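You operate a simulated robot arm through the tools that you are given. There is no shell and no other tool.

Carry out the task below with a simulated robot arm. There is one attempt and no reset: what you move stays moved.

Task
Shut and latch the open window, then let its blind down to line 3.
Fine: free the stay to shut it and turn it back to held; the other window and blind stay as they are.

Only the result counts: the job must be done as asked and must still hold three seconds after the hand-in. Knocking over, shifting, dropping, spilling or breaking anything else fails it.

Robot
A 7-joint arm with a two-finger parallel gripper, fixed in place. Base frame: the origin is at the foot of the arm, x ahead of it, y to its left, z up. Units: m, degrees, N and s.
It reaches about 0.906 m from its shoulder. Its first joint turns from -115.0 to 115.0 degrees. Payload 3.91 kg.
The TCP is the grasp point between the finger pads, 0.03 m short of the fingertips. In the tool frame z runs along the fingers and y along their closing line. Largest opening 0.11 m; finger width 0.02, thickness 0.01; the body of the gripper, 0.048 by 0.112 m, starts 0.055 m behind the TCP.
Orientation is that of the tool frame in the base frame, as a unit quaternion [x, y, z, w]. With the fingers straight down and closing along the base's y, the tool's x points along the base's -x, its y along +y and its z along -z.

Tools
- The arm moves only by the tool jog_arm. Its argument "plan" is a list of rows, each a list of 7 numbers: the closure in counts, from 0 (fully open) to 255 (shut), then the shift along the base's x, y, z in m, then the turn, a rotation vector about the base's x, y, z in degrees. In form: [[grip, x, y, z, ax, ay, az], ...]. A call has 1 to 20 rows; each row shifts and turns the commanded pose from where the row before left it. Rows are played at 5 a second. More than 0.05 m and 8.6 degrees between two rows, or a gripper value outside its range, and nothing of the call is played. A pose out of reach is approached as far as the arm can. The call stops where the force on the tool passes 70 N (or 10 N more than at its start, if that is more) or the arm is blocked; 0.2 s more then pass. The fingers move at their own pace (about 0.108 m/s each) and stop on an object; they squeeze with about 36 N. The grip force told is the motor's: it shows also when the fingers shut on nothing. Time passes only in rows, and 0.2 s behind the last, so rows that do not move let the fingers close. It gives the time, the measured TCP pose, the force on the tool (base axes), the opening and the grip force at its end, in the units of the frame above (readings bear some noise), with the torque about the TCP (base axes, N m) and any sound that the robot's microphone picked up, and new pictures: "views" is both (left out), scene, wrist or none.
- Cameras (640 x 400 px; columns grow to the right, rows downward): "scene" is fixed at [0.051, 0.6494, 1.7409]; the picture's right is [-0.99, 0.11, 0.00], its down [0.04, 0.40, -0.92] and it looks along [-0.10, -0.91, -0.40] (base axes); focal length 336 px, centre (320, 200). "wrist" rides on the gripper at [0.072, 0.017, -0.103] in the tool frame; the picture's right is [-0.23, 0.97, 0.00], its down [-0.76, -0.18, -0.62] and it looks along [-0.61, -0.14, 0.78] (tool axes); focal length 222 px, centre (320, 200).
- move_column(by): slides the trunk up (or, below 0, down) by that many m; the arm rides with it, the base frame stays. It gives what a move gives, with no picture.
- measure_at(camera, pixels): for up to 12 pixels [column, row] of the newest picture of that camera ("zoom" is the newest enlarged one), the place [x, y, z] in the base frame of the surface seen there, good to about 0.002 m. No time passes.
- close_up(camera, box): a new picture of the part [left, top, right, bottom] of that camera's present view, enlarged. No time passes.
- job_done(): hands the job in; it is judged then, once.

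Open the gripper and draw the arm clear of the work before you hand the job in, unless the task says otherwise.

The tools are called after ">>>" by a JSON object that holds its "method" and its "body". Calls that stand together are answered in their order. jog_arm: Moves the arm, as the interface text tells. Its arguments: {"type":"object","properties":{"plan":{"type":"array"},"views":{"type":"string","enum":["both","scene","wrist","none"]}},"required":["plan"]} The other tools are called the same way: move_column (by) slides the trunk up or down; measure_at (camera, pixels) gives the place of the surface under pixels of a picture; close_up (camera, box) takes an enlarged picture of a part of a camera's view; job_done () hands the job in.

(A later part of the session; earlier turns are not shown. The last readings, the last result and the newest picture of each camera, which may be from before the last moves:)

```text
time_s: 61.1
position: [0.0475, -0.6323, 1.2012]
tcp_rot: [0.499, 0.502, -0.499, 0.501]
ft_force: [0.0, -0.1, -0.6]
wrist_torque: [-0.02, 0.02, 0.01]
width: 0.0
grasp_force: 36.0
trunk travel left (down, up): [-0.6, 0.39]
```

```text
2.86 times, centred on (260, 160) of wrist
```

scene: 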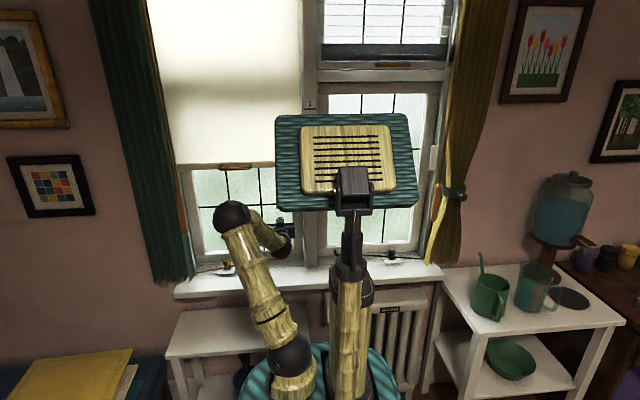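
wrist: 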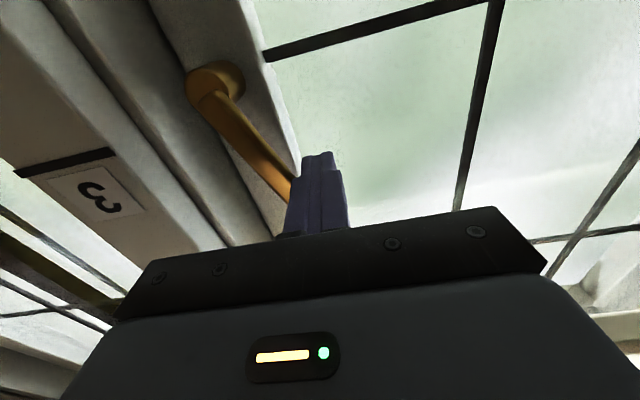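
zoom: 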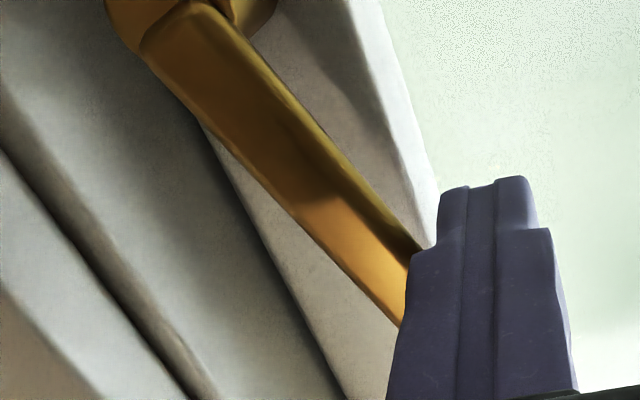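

The lever stands at about 70°. I push on toward vertical, watching for the stop.

>>> {"method": "jog_arm", "body": {"plan": [[255, -0.006, 0, 0.004, 0, 0, 0], [255, -0.006, 0, 0.003, 0, 0, 0], [255, -0.004, 0, 0.001, 0, 0, 0], [255, -0.002, 0, 0, 0, 0, 0]], "views": "wrist"}}

>>> {"method": "close_up", "body": {"camera": "wrist", "box": [160, 50, 360, 230]}}

```text
time_s: 62.1
position: [0.0281, -0.6322, 1.2103]
tcp_rot: [0.498, 0.502, -0.498, 0.502]
ft_force: [0.3, 0.8, 0.7]
wrist_torque: [-0.01, 0.02, 0.0]
width: 0.0
grasp_force: 36.0
trunk travel left (down, up): [-0.6, 0.39]
```

wrist: 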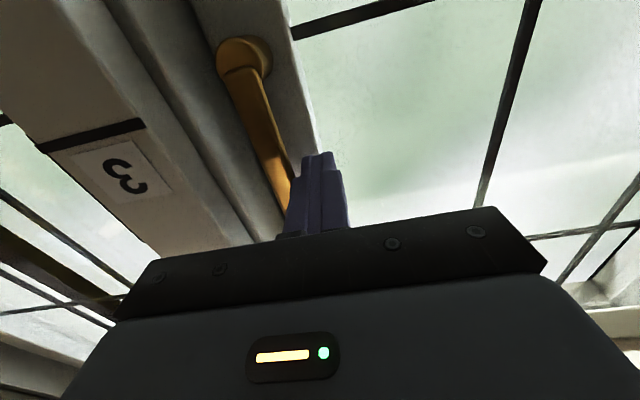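

```text
2.22 times, centred on (260, 140) of wrist
```

zoom: 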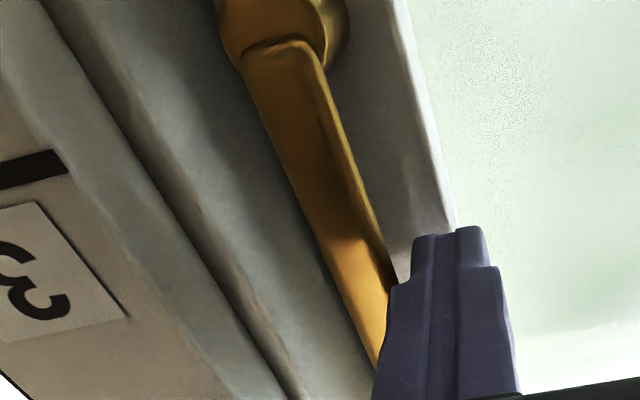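

I measure the lever's line in the zoom to judge its angle.

>>> {"method": "measure_at", "body": {"camera": "zoom", "pixels": [[280, 60], [300, 110], [320, 170], [340, 240], [360, 310], [250, 40], [345, 30], [285, 20]]}}

```text
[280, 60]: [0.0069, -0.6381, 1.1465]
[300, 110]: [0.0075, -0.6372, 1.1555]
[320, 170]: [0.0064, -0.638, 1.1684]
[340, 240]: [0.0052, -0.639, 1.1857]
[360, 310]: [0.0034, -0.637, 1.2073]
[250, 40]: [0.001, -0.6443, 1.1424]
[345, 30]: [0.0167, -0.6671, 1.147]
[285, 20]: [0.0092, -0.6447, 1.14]
```

The lever reads essentially vertical (x 0.007→0.003 over z 1.147→1.207), like the right one. I nudge a few mm more toward -x to feel whether it is against its stop.

>>> {"method": "jog_arm", "body": {"plan": [[255, -0.003, 0, 0, 0, 0, 0], [255, -0.002, 0, 0, 0, 0, 0], [255, -0.002, 0, 0, 0, 0, 0]], "views": "wrist"}}

```text
time_s: 62.9
position: [0.0222, -0.6321, 1.2093]
tcp_rot: [0.498, 0.502, -0.498, 0.501]
ft_force: [1.7, -1.2, 0.1]
wrist_torque: [-0.01, 0.0, -0.01]
width: 0.0
grasp_force: 36.3
trunk travel left (down, up): [-0.6, 0.39]
```

wrist: 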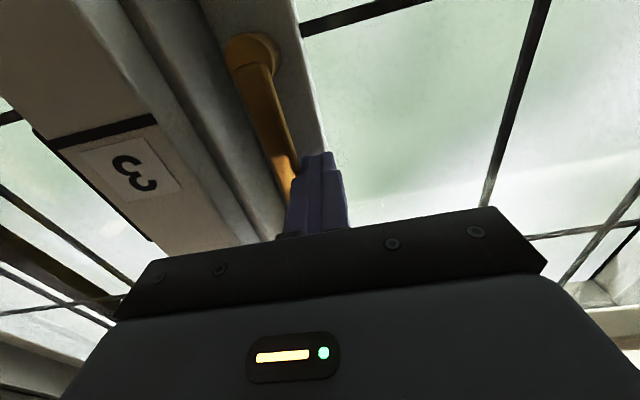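

Only 1.7 N so far. I re-measure the lever and then press 3 mm more.

>>> {"method": "measure_at", "body": {"camera": "wrist", "pixels": [[255, 60], [258, 80], [265, 110], [272, 140], [280, 165], [283, 180]]}}

>>> {"method": "jog_arm", "body": {"plan": [[255, -0.0015, 0, 0, 0, 0, 0], [255, -0.0015, 0, 0, 0, 0, 0], [255, 0, 0, 0, 0, 0, 0]], "views": "wrist"}}

>>> {"method": "measure_at", "body": {"camera": "wrist", "pixels": [[255, 60], [258, 80], [265, 110], [272, 140], [280, 165], [283, 180]]}}

```text
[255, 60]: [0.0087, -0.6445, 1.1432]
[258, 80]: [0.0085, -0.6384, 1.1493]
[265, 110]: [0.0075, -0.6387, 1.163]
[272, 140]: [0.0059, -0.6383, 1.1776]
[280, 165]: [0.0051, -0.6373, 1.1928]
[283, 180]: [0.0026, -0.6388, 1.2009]
```

```text
time_s: 63.7
position: [0.0209, -0.6327, 1.2089]
tcp_rot: [0.498, 0.502, -0.498, 0.501]
ft_force: [13.2, 0.2, 0.9]
wrist_torque: [0.06, -0.12, 0.09]
width: 0.0001
grasp_force: 36.3
trunk travel left (down, up): [-0.6, 0.39]
```

wrist: 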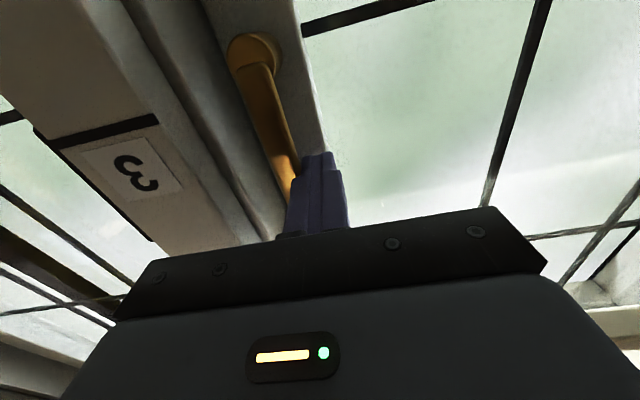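

```text
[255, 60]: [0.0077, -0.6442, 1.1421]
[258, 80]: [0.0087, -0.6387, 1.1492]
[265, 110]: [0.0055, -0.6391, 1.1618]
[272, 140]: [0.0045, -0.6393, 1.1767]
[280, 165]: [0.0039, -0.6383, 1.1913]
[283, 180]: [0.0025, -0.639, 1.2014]
```

The force rose to 13 N with no further lever motion: it is at its stop, upright like the latched right one. I back the fingers off sideways and out, and look.

>>> {"method": "jog_arm", "body": {"plan": [[255, 0.01, 0, 0, 0, 0, 0], [255, 0.015, 0, 0, 0, 0, 0], [255, 0.01, 0.02, 0, 0, 0, 0], [255, 0.01, 0.03, 0, 0, 0, 0], [255, 0.01, 0.04, 0, 0, 0, 0], [255, 0, 0.04, 0, 0, 0, 0], [255, 0, 0.02, 0, 0, 0, 0]], "views": "both"}}

>>> {"method": "close_up", "body": {"camera": "wrist", "box": [160, 50, 360, 230]}}

>>> {"method": "close_up", "body": {"camera": "scene", "box": [140, 0, 340, 200]}}

>>> {"method": "close_up", "body": {"camera": "scene", "box": [300, 0, 480, 120]}}

```text
time_s: 65.3
position: [0.0732, -0.4833, 1.2109]
tcp_rot: [0.499, 0.502, -0.498, 0.501]
ft_force: [-1.0, -0.6, 0.2]
wrist_torque: [0.02, 0.01, -0.02]
width: 0.0001
grasp_force: 35.8
trunk travel left (down, up): [-0.6, 0.39]
```

scene: 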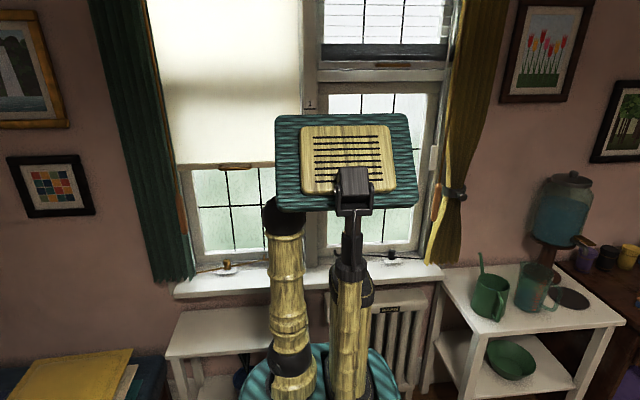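
wrist: 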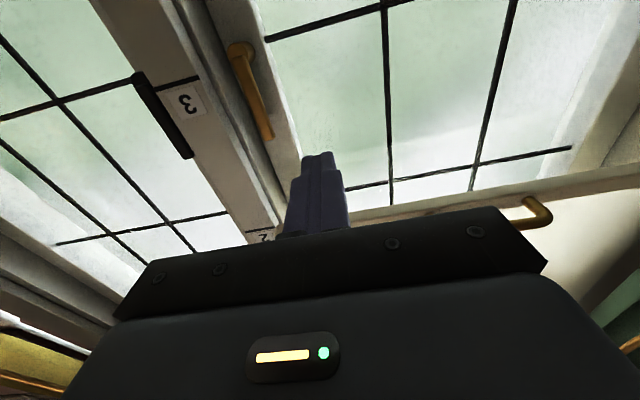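

```text
2.22 times, centred on (260, 140) of wrist
```

zoom: 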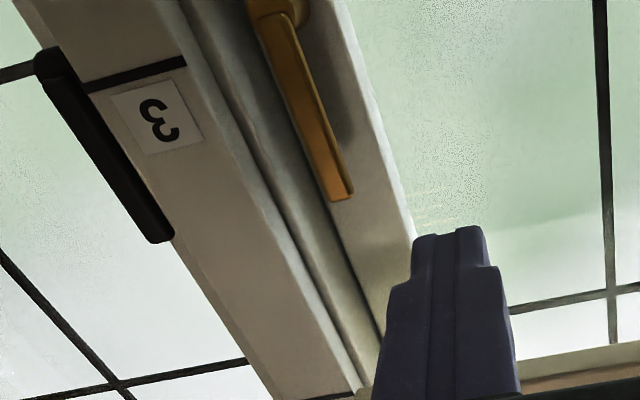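

```text
2.00 times, centred on (240, 100) of scene
```

zoom: 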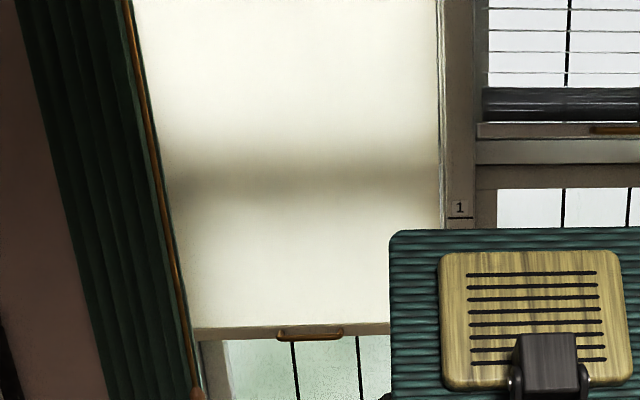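

```text
3.33 times, centred on (390, 60) of scene
```

zoom: 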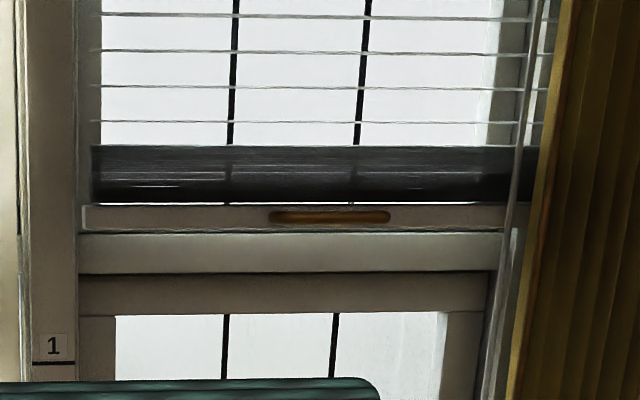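

Both levers stand upright and parallel: latched. Now the blind: I look closely at its bottom rail and handle, line 3, and the side cords.

>>> {"method": "close_up", "body": {"camera": "scene", "box": [170, 140, 290, 220]}}

>>> {"method": "close_up", "body": {"camera": "scene", "box": [420, 100, 480, 240]}}

>>> {"method": "measure_at", "body": {"camera": "scene", "pixels": [[237, 163], [237, 166], [222, 166], [253, 166], [200, 162], [200, 166], [200, 169], [260, 162], [260, 168], [240, 150], [433, 158], [182, 215]]}}

>>> {"method": "measure_at", "body": {"camera": "wrist", "pixels": [[190, 80], [180, 83], [200, 78], [190, 100], [540, 215], [525, 225], [535, 205], [610, 205], [610, 180], [260, 235], [266, 240], [600, 230]]}}

```text
5.00 times, centred on (230, 180) of scene
```

zoom: 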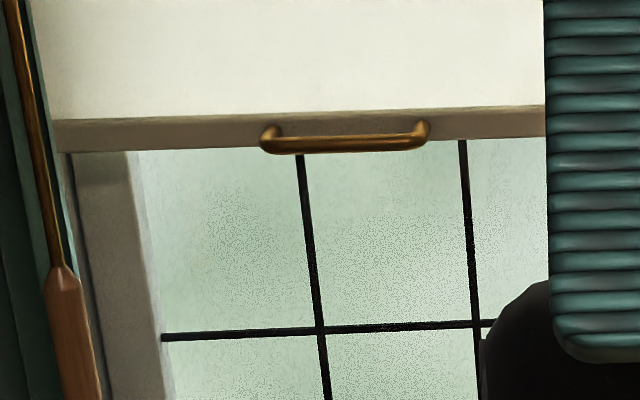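

```text
2.86 times, centred on (450, 170) of scene
```

zoom: 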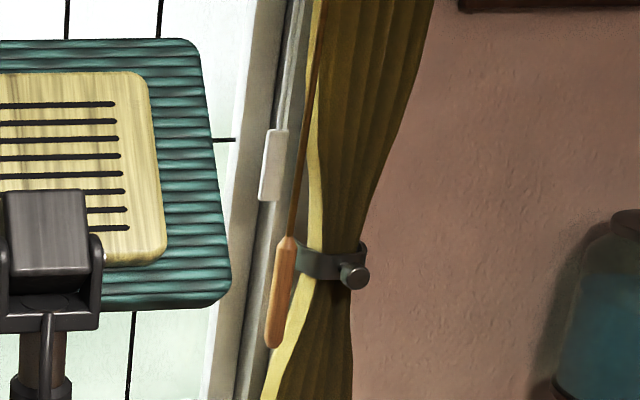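

```text
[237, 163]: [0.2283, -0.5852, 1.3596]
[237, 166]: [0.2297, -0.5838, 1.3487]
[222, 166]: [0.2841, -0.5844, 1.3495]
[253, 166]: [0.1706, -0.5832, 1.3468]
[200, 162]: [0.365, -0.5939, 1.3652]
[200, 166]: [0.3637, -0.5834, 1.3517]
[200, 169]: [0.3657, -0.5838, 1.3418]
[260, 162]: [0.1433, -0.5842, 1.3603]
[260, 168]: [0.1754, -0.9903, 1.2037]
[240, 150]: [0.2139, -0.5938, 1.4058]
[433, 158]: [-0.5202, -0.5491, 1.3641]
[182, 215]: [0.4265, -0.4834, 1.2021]
```

```text
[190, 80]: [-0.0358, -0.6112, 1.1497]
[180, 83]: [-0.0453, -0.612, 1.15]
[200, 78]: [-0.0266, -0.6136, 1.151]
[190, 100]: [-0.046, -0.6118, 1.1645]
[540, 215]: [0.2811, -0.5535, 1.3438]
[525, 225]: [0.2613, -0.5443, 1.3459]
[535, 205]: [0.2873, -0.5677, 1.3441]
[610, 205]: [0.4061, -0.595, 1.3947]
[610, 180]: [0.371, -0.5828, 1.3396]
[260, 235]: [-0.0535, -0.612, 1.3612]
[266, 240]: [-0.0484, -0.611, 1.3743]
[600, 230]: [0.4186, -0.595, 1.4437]
```

The rail's front is at y≈-0.584 and its handle bar at y≈-0.545, z≈1.35; line 3 is at z≈1.150. I measure the rail's top and bottom edges and the lines more finely to know what "at a line" means here.

>>> {"method": "close_up", "body": {"camera": "scene", "box": [180, 150, 260, 190]}}

>>> {"method": "close_up", "body": {"camera": "wrist", "box": [220, 190, 300, 240]}}

```text
8.00 times, centred on (220, 170) of scene
```

zoom: 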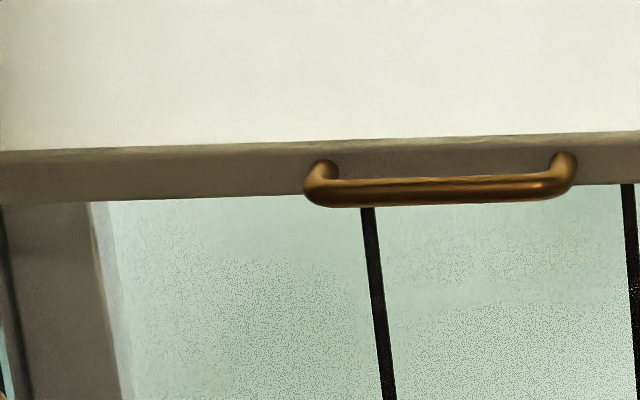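

```text
8.00 times, centred on (260, 215) of wrist
```

zoom: 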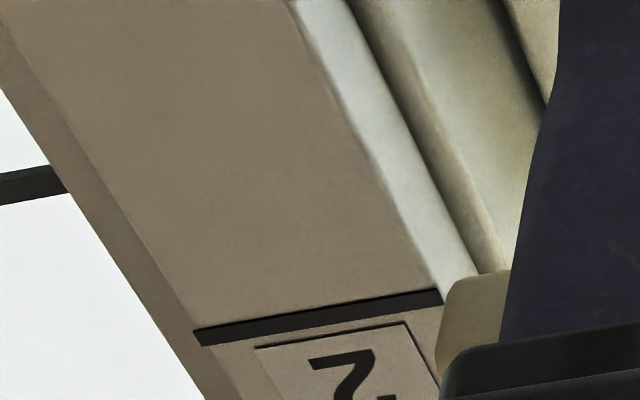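

The wrist zoom shows line 2 at (320,315) right beside the rail's end at (470,300). I measure both here.

>>> {"method": "measure_at", "body": {"camera": "zoom", "pixels": [[240, 330], [320, 316], [420, 297], [300, 340], [480, 280], [475, 300], [470, 320], [460, 340], [490, 270], [448, 300], [445, 345], [500, 310]]}}

>>> {"method": "measure_at", "body": {"camera": "scene", "pixels": [[195, 164], [195, 165], [195, 166], [195, 167], [195, 168], [195, 169], [195, 170], [205, 168], [210, 169], [238, 168], [250, 167], [242, 169]]}}

```text
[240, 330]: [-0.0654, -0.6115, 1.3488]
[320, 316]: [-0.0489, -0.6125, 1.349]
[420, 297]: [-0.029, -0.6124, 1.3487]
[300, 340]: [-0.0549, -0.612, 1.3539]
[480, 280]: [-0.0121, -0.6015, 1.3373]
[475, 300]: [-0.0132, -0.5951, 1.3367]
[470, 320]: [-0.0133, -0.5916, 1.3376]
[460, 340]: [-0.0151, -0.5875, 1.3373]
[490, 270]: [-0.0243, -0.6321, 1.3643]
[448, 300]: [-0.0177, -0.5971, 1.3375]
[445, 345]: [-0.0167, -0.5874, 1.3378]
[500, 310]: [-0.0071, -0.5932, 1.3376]
```

```text
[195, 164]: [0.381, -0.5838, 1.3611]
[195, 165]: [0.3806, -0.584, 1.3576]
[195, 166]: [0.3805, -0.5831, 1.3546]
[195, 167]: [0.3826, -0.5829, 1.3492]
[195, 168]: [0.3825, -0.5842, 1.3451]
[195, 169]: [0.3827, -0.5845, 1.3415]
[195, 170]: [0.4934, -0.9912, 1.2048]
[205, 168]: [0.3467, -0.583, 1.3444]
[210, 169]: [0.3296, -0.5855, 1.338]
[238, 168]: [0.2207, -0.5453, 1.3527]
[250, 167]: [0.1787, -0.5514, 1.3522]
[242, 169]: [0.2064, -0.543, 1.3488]
```

Line 2 is at z=1.349 and the rail spans z 1.3375-1.3615, so the rail's centre sits exactly on line 2; for line 3 (z=1.150) the rail must go down 0.199 m. I roll the gripper 90° to close vertically and move in front of the blind's handle bar at (0.233,-0.55,1.349).

>>> {"method": "jog_arm", "body": {"plan": [[255, 0.0145, 0.002, 0.0125, 0, 8.18, 0], [255, 0.0145, 0.002, 0.0125, 0, 8.18, 0], [200, 0.0145, 0.002, 0.0125, 0, 8.18, 0], [185, 0.0145, 0.002, 0.0125, 0, 8.18, 0], [185, 0.0145, 0.002, 0.0125, 0, 8.18, 0], [185, 0.0145, 0.002, 0.0125, 0, 8.18, 0], [185, 0.0145, 0.002, 0.0125, 0, 8.18, 0], [185, 0.0145, 0.002, 0.0125, 0, 8.18, 0], [185, 0.0145, 0.002, 0.0125, 0, 8.18, 0], [185, 0.0145, 0.002, 0.0125, 0, 8.18, 0], [185, 0.0145, 0.002, 0.0125, 0, 8.2, 0]], "views": "both"}}

```text
time_s: 67.7
position: [0.2356, -0.462, 1.3454]
tcp_rot: [0.0, 0.71, -0.704, -0.001]
ft_force: [0.7, -1.1, -0.6]
wrist_torque: [0.02, 0.02, -0.02]
width: 0.0305
grasp_force: 0.0
trunk travel left (down, up): [-0.6, 0.39]
```

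scene: 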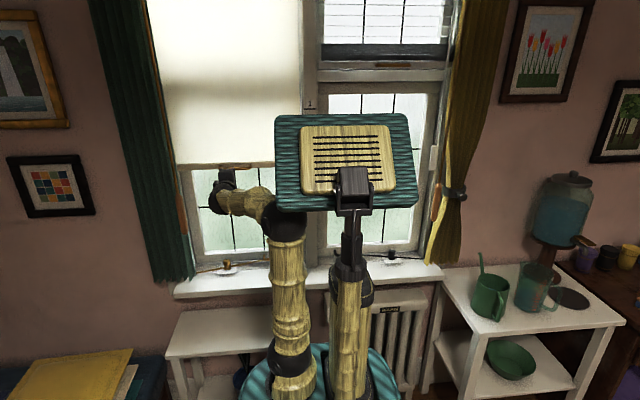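
wrist: 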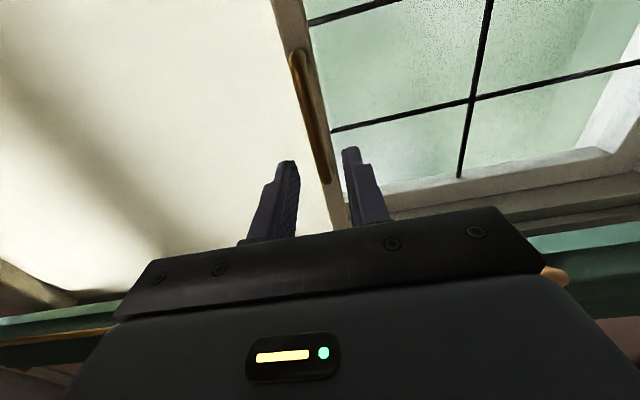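

The fingers point at the handle (bar at wrist (297-328, 55-180)). I measure it from here before advancing.

>>> {"method": "measure_at", "body": {"camera": "wrist", "pixels": [[303, 75], [308, 95], [313, 115], [318, 135], [323, 155], [327, 172], [297, 55], [318, 90], [300, 110]]}}

>>> {"method": "close_up", "body": {"camera": "wrist", "box": [240, 40, 400, 220]}}

```text
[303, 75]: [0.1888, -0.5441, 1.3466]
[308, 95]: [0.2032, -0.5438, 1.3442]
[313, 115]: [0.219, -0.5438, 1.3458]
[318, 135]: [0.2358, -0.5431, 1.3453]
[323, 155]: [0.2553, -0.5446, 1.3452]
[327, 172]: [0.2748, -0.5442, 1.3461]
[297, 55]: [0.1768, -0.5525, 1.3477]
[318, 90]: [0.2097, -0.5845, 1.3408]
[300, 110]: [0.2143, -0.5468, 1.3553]
```

```text
2.22 times, centred on (320, 130) of wrist
```

zoom: 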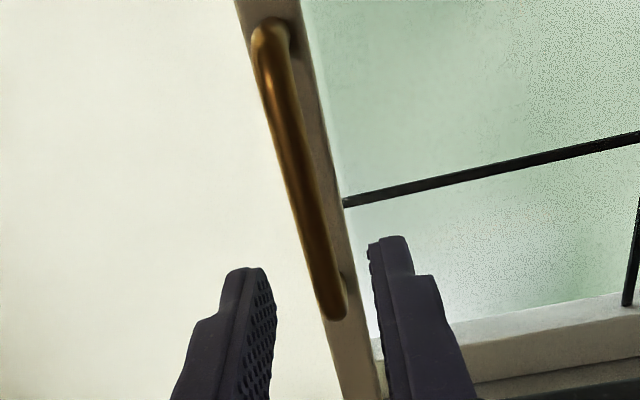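

The bar's centre is z≈1.350, so I go up 4 mm and advance 7.6 cm so the bar lies ~18 mm inside the tips, then check.

>>> {"method": "jog_arm", "body": {"plan": [[185, -0.001, -0.016, 0.002, 0, 0, 0], [185, -0.001, -0.016, 0.002, 0, 0, 0], [185, 0, -0.016, 0, 0, 0, 0], [185, 0, -0.015, 0, 0, 0, 0], [185, 0, -0.0135, 0, 0, 0, 0]], "views": "both"}}

>>> {"method": "close_up", "body": {"camera": "wrist", "box": [240, 100, 400, 230]}}

```text
time_s: 68.9
position: [0.2324, -0.537, 1.3504]
tcp_rot: [0.0, 0.709, -0.705, -0.001]
ft_force: [-0.5, 0.6, 0.2]
wrist_torque: [0.0, 0.0, 0.0]
width: 0.0303
grasp_force: 0.1
trunk travel left (down, up): [-0.6, 0.39]
```

scene: 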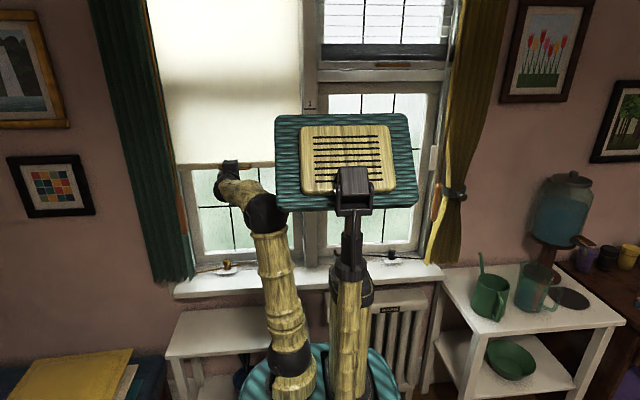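
wrist: 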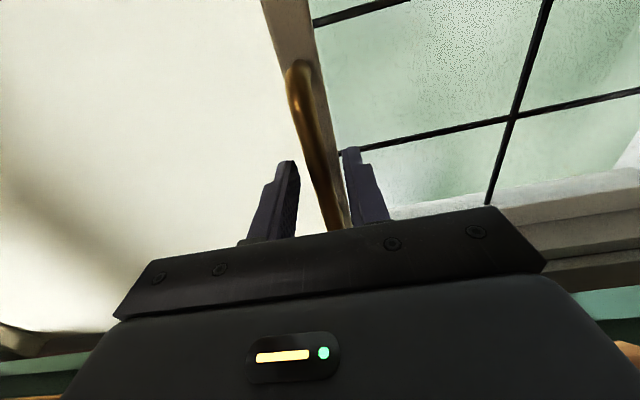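

```text
3.08 times, centred on (320, 165) of wrist
```

zoom: 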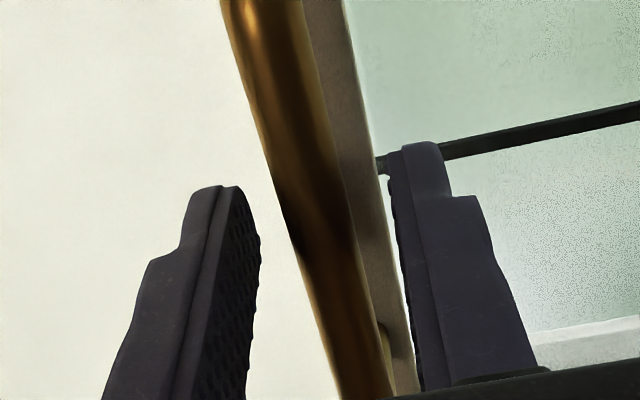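

The bar lies between the fingers with no contact force. I close on it.

>>> {"method": "jog_arm", "body": {"plan": [[215, 0, 0, 0, 0, 0, 0], [255, 0, 0, 0, 0, 0, 0], [255, 0, 0, 0, 0, 0, 0], [255, 0, 0, 0, 0, 0, 0]], "views": "wrist"}}

```text
time_s: 69.9
position: [0.2323, -0.5371, 1.3503]
tcp_rot: [0.001, 0.71, -0.704, -0.001]
ft_force: [0.0, -0.4, -0.7]
wrist_torque: [0.05, -0.01, 0.12]
width: 0.0123
grasp_force: 45.7
trunk travel left (down, up): [-0.6, 0.39]
```

wrist: 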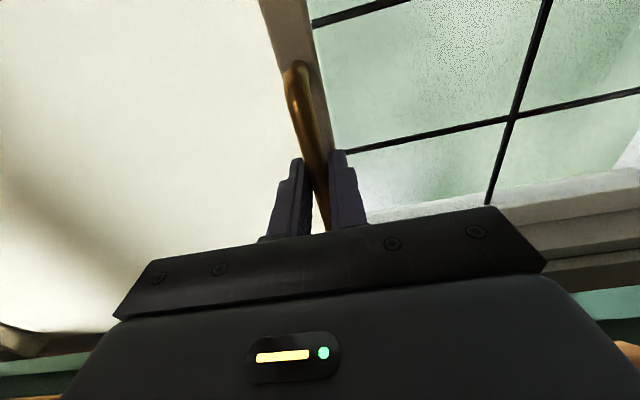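

Bar gripped (width 0.012, nearly no side force). I draw it down 2 cm gently to feel how the blind runs.

>>> {"method": "jog_arm", "body": {"plan": [[255, 0, 0, -0.005, 0, 0, 0], [255, 0, 0, -0.005, 0, 0, 0], [255, 0, 0, -0.005, 0, 0, 0], [255, 0, 0, -0.005, 0, 0, 0]], "views": "both"}}

```text
time_s: 70.9
position: [0.2326, -0.5371, 1.3287]
tcp_rot: [-0.001, 0.709, -0.705, -0.001]
ft_force: [7.7, -1.7, 2.5]
wrist_torque: [-0.05, -0.14, -0.48]
width: 0.0124
grasp_force: 45.0
trunk travel left (down, up): [-0.6, 0.39]
```

scene: 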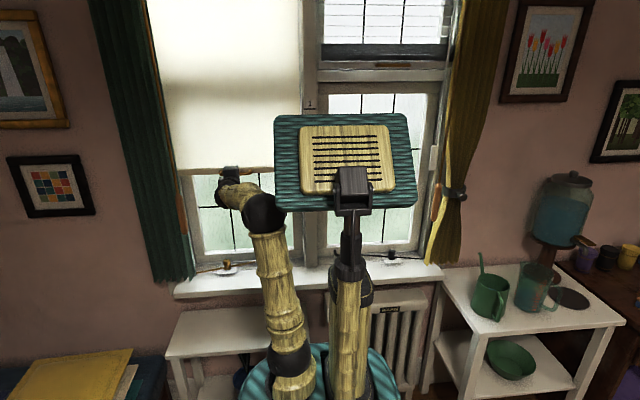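
wrist: 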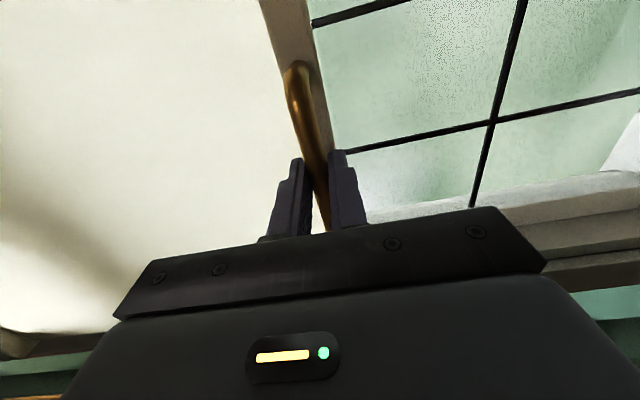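

The blind follows with only ~3 N of drag. I continue down another 16 cm in 1 cm steps, easing x by 1 mm.

>>> {"method": "jog_arm", "body": {"plan": [[255, 0.001, 0, -0.01, 0, 0, 0], [255, 0, 0, -0.01, 0, 0, 0], [255, 0, 0, -0.01, 0, 0, 0], [255, 0, 0, -0.01, 0, 0, 0], [255, 0, 0, -0.01, 0, 0, 0], [255, 0, 0, -0.01, 0, 0, 0], [255, 0, 0, -0.01, 0, 0, 0], [255, 0, 0, -0.01, 0, 0, 0], [255, 0, 0, -0.01, 0, 0, 0], [255, 0, 0, -0.01, 0, 0, 0], [255, 0, 0, -0.01, 0, 0, 0], [255, 0, 0, -0.01, 0, 0, 0], [255, 0, 0, -0.01, 0, 0, 0], [255, 0, 0, -0.01, 0, 0, 0], [255, 0, 0, -0.01, 0, 0, 0], [255, 0, 0, -0.01, 0, 0, 0]], "views": "both"}}

```text
time_s: 74.3
position: [0.2341, -0.5378, 1.1701]
tcp_rot: [0.0, 0.709, -0.705, 0.0]
ft_force: [8.6, -4.6, 2.3]
wrist_torque: [-0.03, -0.01, 0.14]
width: 0.0124
grasp_force: 44.9
trunk travel left (down, up): [-0.6, 0.39]
```

scene: 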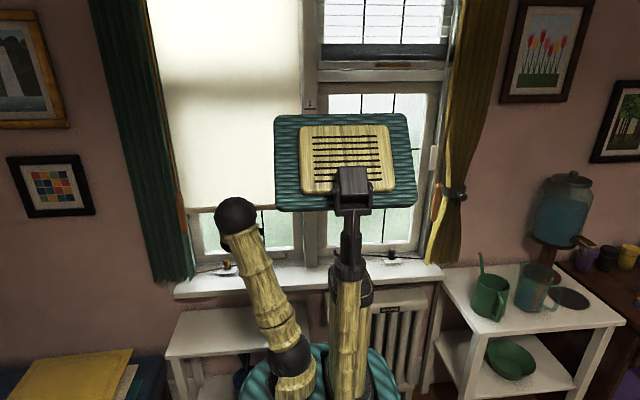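
wrist: 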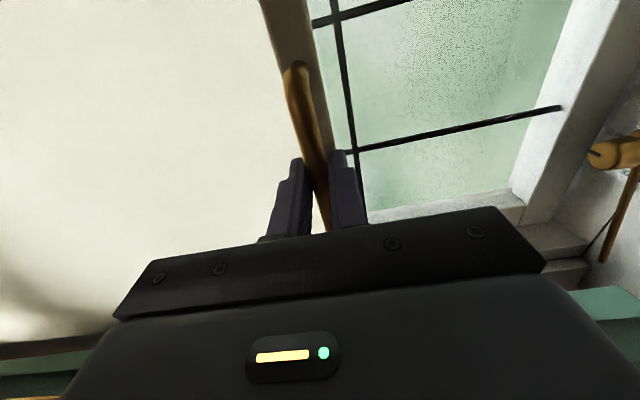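

The handle is at z≈1.170, still running freely. I measure the rail's present edges in both views before the last 2 cm.

>>> {"method": "measure_at", "body": {"camera": "scene", "pixels": [[200, 206], [200, 207], [200, 208], [200, 209], [200, 210], [200, 211], [200, 212], [200, 213], [265, 207], [265, 209], [265, 211], [270, 210]]}}

>>> {"method": "measure_at", "body": {"camera": "wrist", "pixels": [[305, 50], [300, 30], [292, 20], [310, 60], [270, 10], [280, 10], [322, 110], [300, 90]]}}

>>> {"method": "close_up", "body": {"camera": "scene", "box": [180, 190, 320, 260]}}

```text
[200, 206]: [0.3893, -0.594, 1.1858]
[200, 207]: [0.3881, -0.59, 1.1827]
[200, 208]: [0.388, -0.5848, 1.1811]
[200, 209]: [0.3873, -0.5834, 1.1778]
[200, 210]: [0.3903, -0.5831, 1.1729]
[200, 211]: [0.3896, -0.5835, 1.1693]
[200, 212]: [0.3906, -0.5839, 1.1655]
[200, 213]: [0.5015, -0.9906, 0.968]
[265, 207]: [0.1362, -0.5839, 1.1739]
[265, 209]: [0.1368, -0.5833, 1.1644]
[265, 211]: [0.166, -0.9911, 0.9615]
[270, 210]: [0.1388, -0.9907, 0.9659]
```

```text
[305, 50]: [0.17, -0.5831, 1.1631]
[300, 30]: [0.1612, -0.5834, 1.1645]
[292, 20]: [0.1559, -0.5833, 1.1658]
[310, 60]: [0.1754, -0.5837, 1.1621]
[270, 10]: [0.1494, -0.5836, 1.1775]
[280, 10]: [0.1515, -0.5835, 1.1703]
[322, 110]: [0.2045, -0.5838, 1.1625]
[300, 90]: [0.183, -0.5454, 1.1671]
```

```text
4.57 times, centred on (250, 225) of scene
```

zoom: 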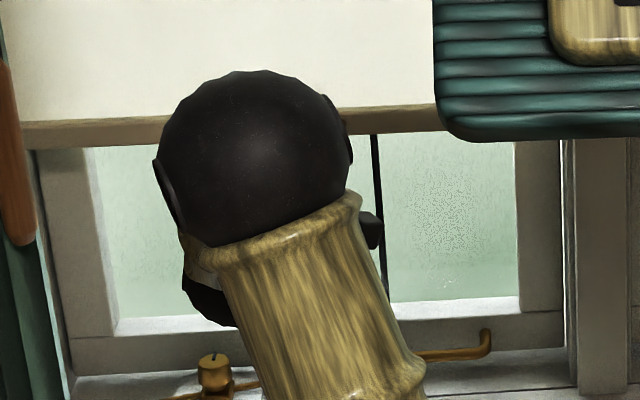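

The rail's centre is now at ≈1.169 (moved exactly with the TCP). Line 3 is at 1.150, so I lower the last 19.5 mm.

>>> {"method": "jog_arm", "body": {"plan": [[255, 0, 0, -0.006, 0, 0, 0], [255, 0, 0, -0.006, 0, 0, 0], [255, 0, 0, -0.005, 0, 0, 0], [255, 0, 0, -0.0025, 0, 0, 0], [255, 0, 0, 0, 0, 0, 0], [255, 0, 0, 0, 0, 0, 0]], "views": "both"}}

>>> {"method": "measure_at", "body": {"camera": "wrist", "pixels": [[305, 50], [300, 30], [310, 60], [322, 110], [270, 10], [265, 5], [275, 30], [300, 90], [308, 60], [315, 60], [318, 60], [321, 60]]}}

>>> {"method": "measure_at", "body": {"camera": "scene", "pixels": [[200, 211], [200, 212], [200, 213], [200, 214], [200, 215], [200, 216], [200, 217], [200, 218], [275, 212], [275, 214], [275, 215]]}}

```text
time_s: 75.7
position: [0.2327, -0.5378, 1.1521]
tcp_rot: [-0.001, 0.709, -0.705, -0.001]
ft_force: [9.5, 3.8, -0.4]
wrist_torque: [-0.01, -0.12, 0.21]
width: 0.0128
grasp_force: 44.7
trunk travel left (down, up): [-0.6, 0.39]
```

scene: 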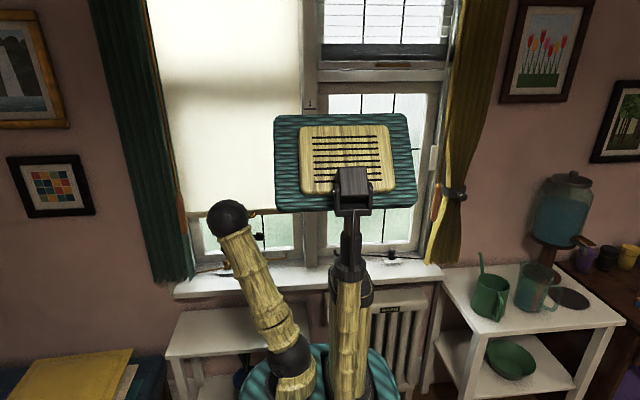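
wrist: 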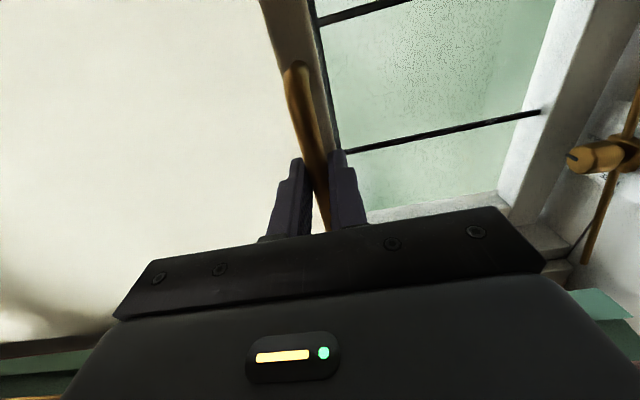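

```text
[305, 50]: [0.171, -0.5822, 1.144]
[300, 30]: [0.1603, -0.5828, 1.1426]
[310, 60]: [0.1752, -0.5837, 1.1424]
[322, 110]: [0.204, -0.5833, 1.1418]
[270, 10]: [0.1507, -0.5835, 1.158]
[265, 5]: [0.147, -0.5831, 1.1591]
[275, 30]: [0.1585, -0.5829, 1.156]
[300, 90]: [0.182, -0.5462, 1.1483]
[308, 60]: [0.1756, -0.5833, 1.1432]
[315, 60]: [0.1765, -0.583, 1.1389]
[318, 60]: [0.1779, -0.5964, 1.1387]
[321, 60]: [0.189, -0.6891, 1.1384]
```

```text
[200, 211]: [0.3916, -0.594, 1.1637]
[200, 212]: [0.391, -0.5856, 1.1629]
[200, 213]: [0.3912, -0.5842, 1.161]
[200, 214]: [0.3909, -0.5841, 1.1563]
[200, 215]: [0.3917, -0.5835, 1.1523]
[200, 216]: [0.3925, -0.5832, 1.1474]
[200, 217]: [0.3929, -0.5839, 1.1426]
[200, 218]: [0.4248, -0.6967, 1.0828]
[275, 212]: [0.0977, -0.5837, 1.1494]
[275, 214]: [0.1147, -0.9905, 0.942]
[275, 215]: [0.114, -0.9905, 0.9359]
```

The rail's bottom face is at 1.1387 (1.3375 at line 2), so its centre is at ≈1.1507, on line 3 within a millimetre. I lower 1 mm more and open the fingers to see whether it stays.

>>> {"method": "jog_arm", "body": {"plan": [[255, 0, 0, -0.001, 0, 0, 0], [255, 0, 0, 0, 0, 0, 0], [185, 0, 0, 0, 0, 0, 0], [185, 0, 0, 0, 0, 0, 0], [185, 0, 0, 0, 0, 0, 0]], "views": "both"}}

>>> {"method": "measure_at", "body": {"camera": "wrist", "pixels": [[305, 50], [310, 60], [322, 110], [270, 10], [300, 90], [308, 60], [315, 60], [318, 60], [319, 62]]}}

>>> {"method": "measure_at", "body": {"camera": "scene", "pixels": [[200, 211], [200, 212], [200, 213], [200, 215], [200, 217], [200, 218]]}}

```text
time_s: 76.9
position: [0.2321, -0.5377, 1.1502]
tcp_rot: [0.001, 0.709, -0.705, -0.001]
ft_force: [0.8, -0.8, 0.5]
wrist_torque: [-0.01, 0.05, 0.01]
width: 0.0304
grasp_force: 0.0
trunk travel left (down, up): [-0.6, 0.39]
```

scene: 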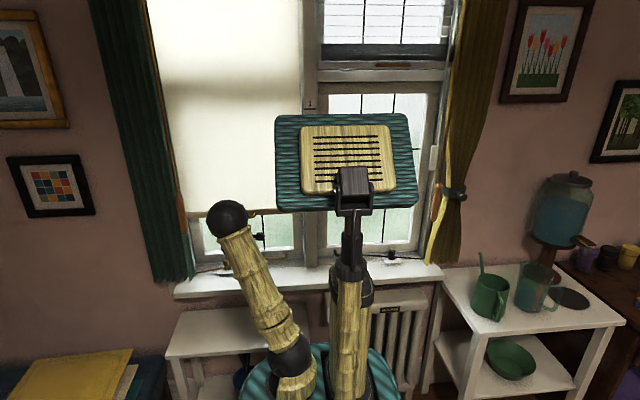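
wrist: 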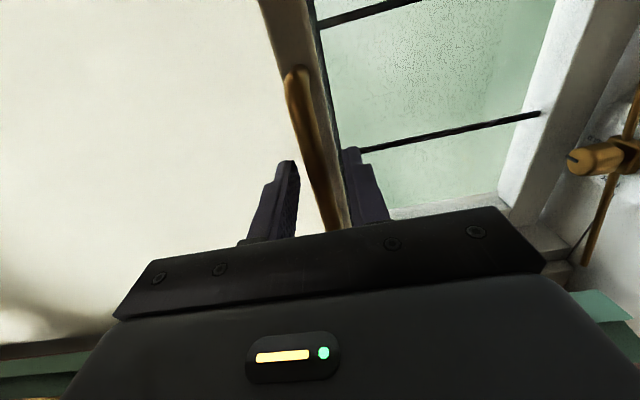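

```text
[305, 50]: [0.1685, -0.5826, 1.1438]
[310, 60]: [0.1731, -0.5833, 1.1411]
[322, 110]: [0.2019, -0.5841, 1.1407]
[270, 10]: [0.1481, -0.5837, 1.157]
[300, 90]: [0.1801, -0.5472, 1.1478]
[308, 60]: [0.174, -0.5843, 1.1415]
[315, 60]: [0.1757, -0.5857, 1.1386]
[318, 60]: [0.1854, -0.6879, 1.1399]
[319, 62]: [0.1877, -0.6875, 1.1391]
```

```text
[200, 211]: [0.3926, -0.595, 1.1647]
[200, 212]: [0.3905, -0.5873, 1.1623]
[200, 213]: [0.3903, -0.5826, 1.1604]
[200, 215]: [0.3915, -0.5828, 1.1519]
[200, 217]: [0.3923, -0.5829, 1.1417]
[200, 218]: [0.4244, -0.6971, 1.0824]
```

The blind stays put after release. I wait a second, then draw the open fingers straight back from the bar.

>>> {"method": "jog_arm", "body": {"plan": [[185, 0, 0, 0, 0, 0, 0], [185, 0, 0, 0, 0, 0, 0], [185, 0, 0, 0, 0, 0, 0], [185, 0, 0.01, 0, 0, 0, 0], [185, 0, 0.015, 0, 0, 0, 0], [185, 0, 0.02, 0, 0, 0, 0], [185, 0, 0.02, 0, 0, 0, 0], [185, 0, 0.015, 0, 0, 0, 0]], "views": "both"}}

>>> {"method": "close_up", "body": {"camera": "wrist", "box": [240, 0, 400, 220]}}

```text
time_s: 78.7
position: [0.2336, -0.4576, 1.1525]
tcp_rot: [0.001, 0.709, -0.705, 0.0]
ft_force: [0.6, -0.1, -0.3]
wrist_torque: [0.01, -0.01, -0.01]
width: 0.0305
grasp_force: 0.1
trunk travel left (down, up): [-0.6, 0.39]
```

scene: 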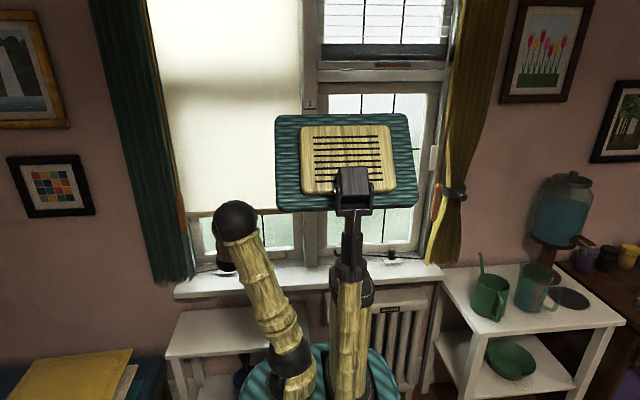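
wrist: 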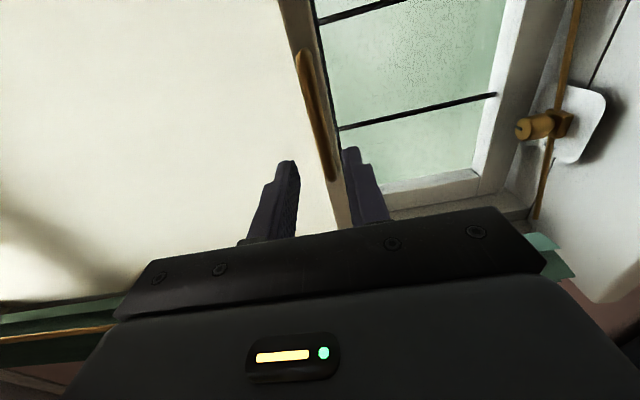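

```text
1.82 times, centred on (320, 110) of wrist
```

zoom: 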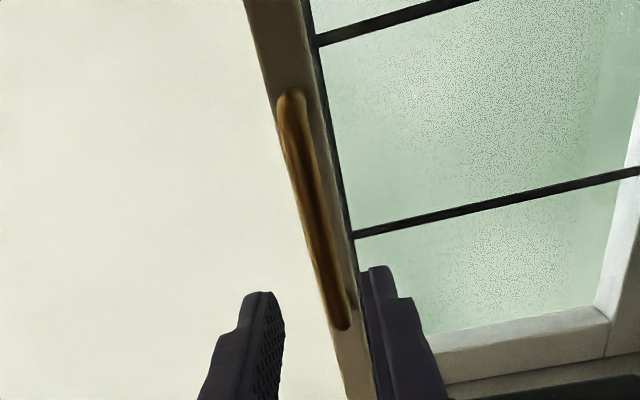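

The arm is 8 cm clear of the handle. I re-measure the rail after release.

>>> {"method": "measure_at", "body": {"camera": "wrist", "pixels": [[295, 20], [300, 20], [305, 20], [310, 20], [312, 30], [300, 60], [310, 100], [322, 150], [318, 60], [320, 70], [335, 190]]}}

>>> {"method": "measure_at", "body": {"camera": "scene", "pixels": [[200, 211], [200, 212], [200, 213], [200, 215], [200, 217], [200, 218], [265, 212], [265, 213], [265, 214], [265, 209]]}}

```text
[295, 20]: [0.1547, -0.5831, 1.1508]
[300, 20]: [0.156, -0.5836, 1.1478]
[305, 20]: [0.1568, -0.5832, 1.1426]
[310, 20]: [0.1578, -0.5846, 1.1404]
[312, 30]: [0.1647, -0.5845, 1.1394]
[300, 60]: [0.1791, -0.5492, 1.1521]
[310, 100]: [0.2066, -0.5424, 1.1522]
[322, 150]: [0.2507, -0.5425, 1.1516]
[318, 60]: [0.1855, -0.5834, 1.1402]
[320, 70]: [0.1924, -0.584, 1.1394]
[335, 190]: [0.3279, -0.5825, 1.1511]
```

```text
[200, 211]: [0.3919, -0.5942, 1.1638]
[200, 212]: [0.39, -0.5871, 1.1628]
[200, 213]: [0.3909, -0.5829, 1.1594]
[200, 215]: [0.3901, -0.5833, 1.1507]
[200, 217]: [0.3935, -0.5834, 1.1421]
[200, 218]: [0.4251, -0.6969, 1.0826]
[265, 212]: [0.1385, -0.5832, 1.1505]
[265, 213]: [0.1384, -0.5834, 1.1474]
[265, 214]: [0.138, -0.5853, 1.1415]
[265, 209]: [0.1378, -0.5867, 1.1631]
```

The rail's centre is at ≈1.151 and holding, against line 3 at 1.150. I fold the arm back to its starting posture (fingers down, away from the window), opening the gripper.

>>> {"method": "jog_arm", "body": {"plan": [[150, 0, 0.02, 0.005, 0, 0, 0], [100, 0, 0.02, 0.01, 8.2, 0, 0], [50, 0, 0.02, 0.012, 8.2, 0, 0], [0, 0, 0.015, 0.012, 8.2, 0, 0], [0, 0, 0, 0.012, 8.2, 0, 0], [0, 0, 0, 0.012, 8.2, 0, 0], [0, 0, 0, 0.012, 8.2, 0, 0], [0, 0, 0, 0.012, 8.2, 0, 0], [0, 0, 0, 0.012, 8.2, 0, 0], [0, 0, 0, 0.012, 8.2, 0, 0], [0, 0, 0, 0.012, 8.2, 0, 0], [0, 0, 0, 0.005, 8, 0, 0]], "views": "both"}}

```text
time_s: 81.3
position: [0.3441, -0.1161, 1.0105]
tcp_rot: [0.01, 1.0, -0.009, -0.001]
ft_force: [0.2, 0.3, 0.1]
wrist_torque: [-0.01, 0.0, 0.01]
width: 0.1098
grasp_force: 0.2
out of reach, approached as far as the arm can: row 5, 6, 7, 8, 9, 10, 11, 12
trunk travel left (down, up): [-0.6, 0.39]
```

scene: 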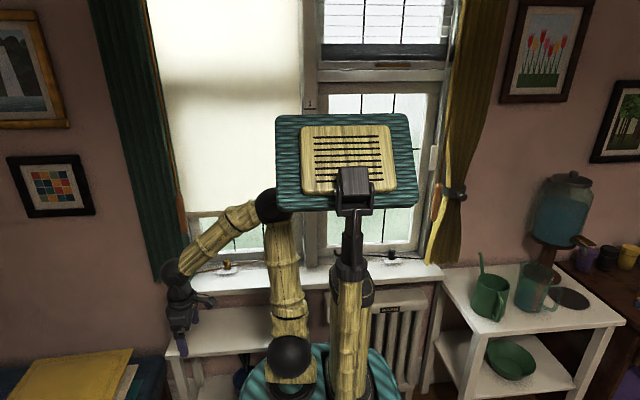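
wrist: 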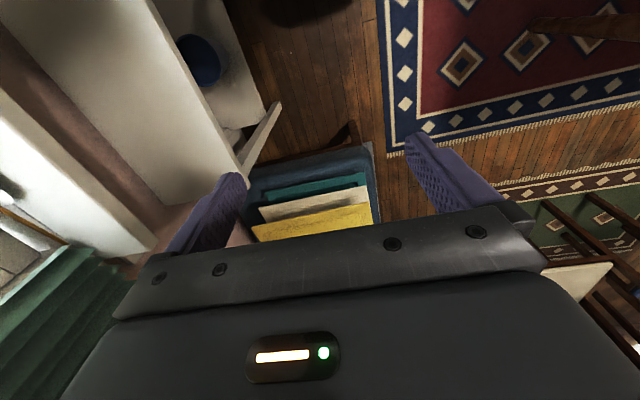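

The reach limit made the arm swing aside, to (0.344,-0.116,1.01), but with no contact force; the scene looks undisturbed. I rest a moment and check the state of everything.

>>> {"method": "jog_arm", "body": {"plan": [[0, 0, 0, 0, 0, 0, 0], [0, 0, 0, 0, 0, 0, 0], [0, 0, 0, 0, 0, 0, 0]], "views": "both"}}

>>> {"method": "close_up", "body": {"camera": "scene", "box": [160, 180, 340, 300]}}

>>> {"method": "close_up", "body": {"camera": "scene", "box": [200, 240, 260, 285]}}

```text
time_s: 82.1
position: [0.3458, -0.1162, 1.01]
tcp_rot: [0.009, 1.0, -0.01, -0.001]
ft_force: [-0.1, -0.4, 0.3]
wrist_torque: [0.0, 0.01, 0.01]
width: 0.1101
grasp_force: 0.0
trunk travel left (down, up): [-0.6, 0.39]
```

scene: 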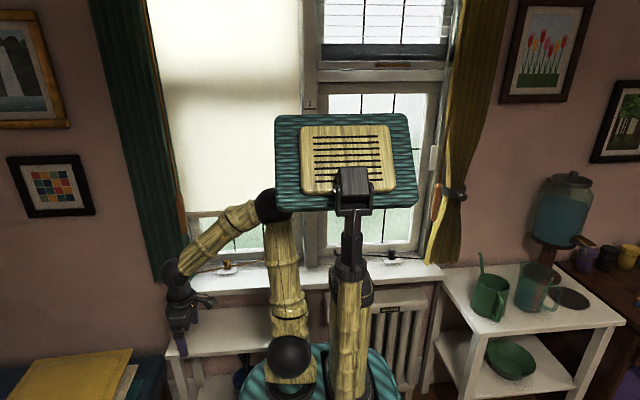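
wrist: 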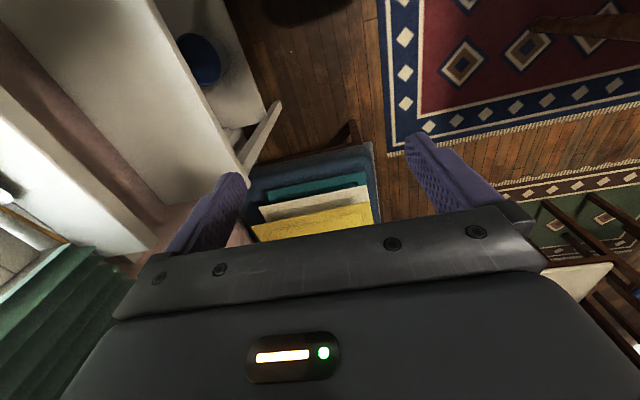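

```text
3.33 times, centred on (250, 240) of scene
```

zoom: 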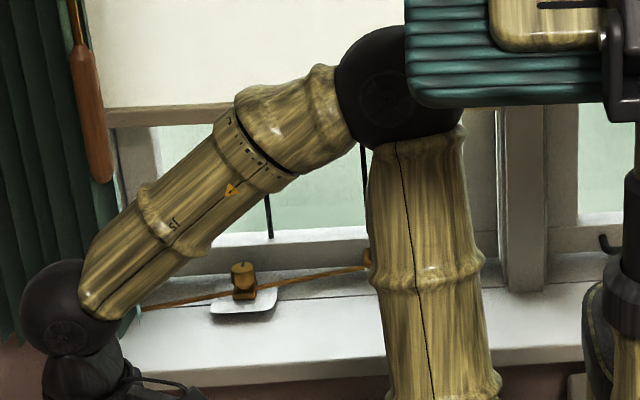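

```text
8.89 times, centred on (230, 262) of scene
```

zoom: 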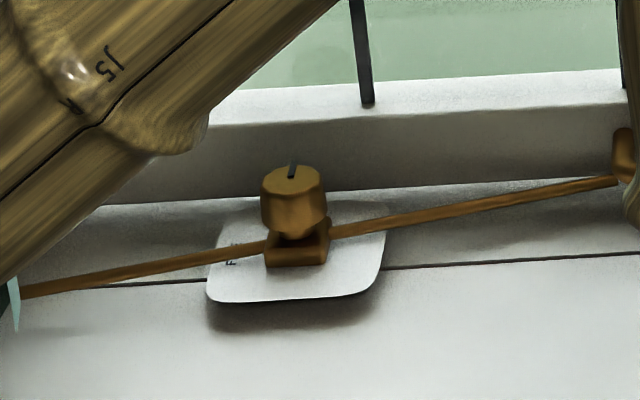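

The knob's pointer faces the window (HELD), the rod lies through the block. To see line 3 and the latch unobstructed by the robot's head, I raise the trunk back by 0.3 m; the arm is well clear.

>>> {"method": "move_column", "body": {"by": 0.3}}

>>> {"method": "jog_arm", "body": {"plan": [[0, 0, 0, 0, 0, 0, 0]], "views": "both"}}

>>> {"method": "close_up", "body": {"camera": "scene", "box": [170, 140, 340, 270]}}

>>> {"method": "close_up", "body": {"camera": "scene", "box": [280, 180, 340, 230]}}

```text
time_s: 85.1
position: [0.3459, -0.1158, 1.3099]
tcp_rot: [0.009, 1.0, -0.01, 0.0]
ft_force: [-0.4, 0.2, -0.4]
wrist_torque: [-0.03, -0.04, 0.01]
width: 0.1101
grasp_force: 0.1
trunk travel left (down, up): [-0.9, 0.09]
```

```text
time_s: 85.5
position: [0.3454, -0.1175, 1.3095]
tcp_rot: [0.009, 1.0, -0.011, -0.001]
ft_force: [0.2, -0.1, 0.1]
wrist_torque: [0.01, -0.06, -0.02]
width: 0.1101
grasp_force: 0.1
trunk travel left (down, up): [-0.9, 0.09]
```

scene: 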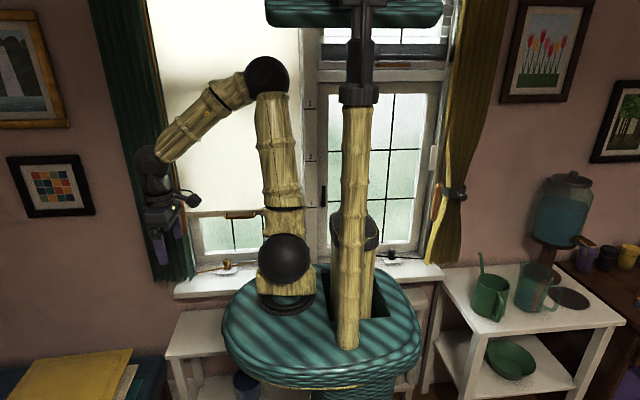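
wrist: 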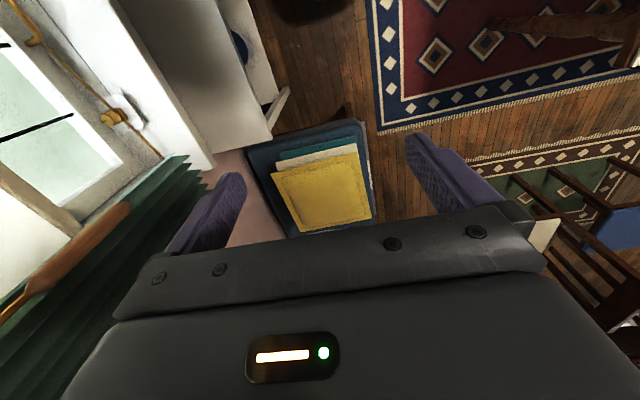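

```text
3.08 times, centred on (255, 205) of scene
```

zoom: 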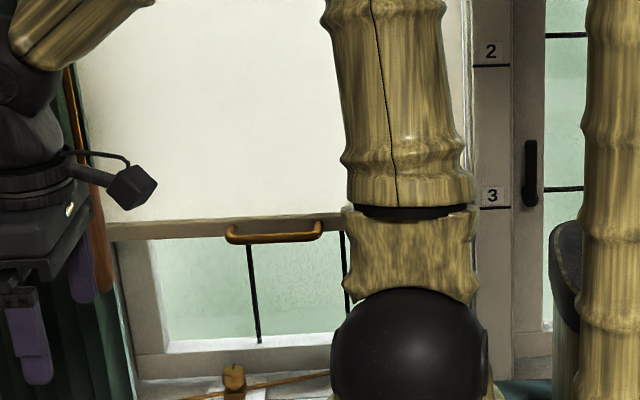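

```text
8.00 times, centred on (310, 205) of scene
```

zoom: 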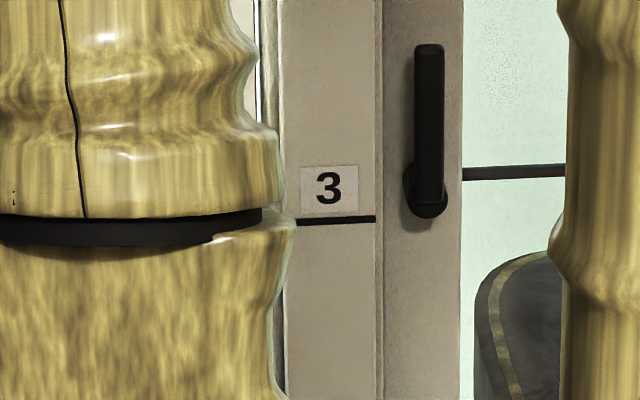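

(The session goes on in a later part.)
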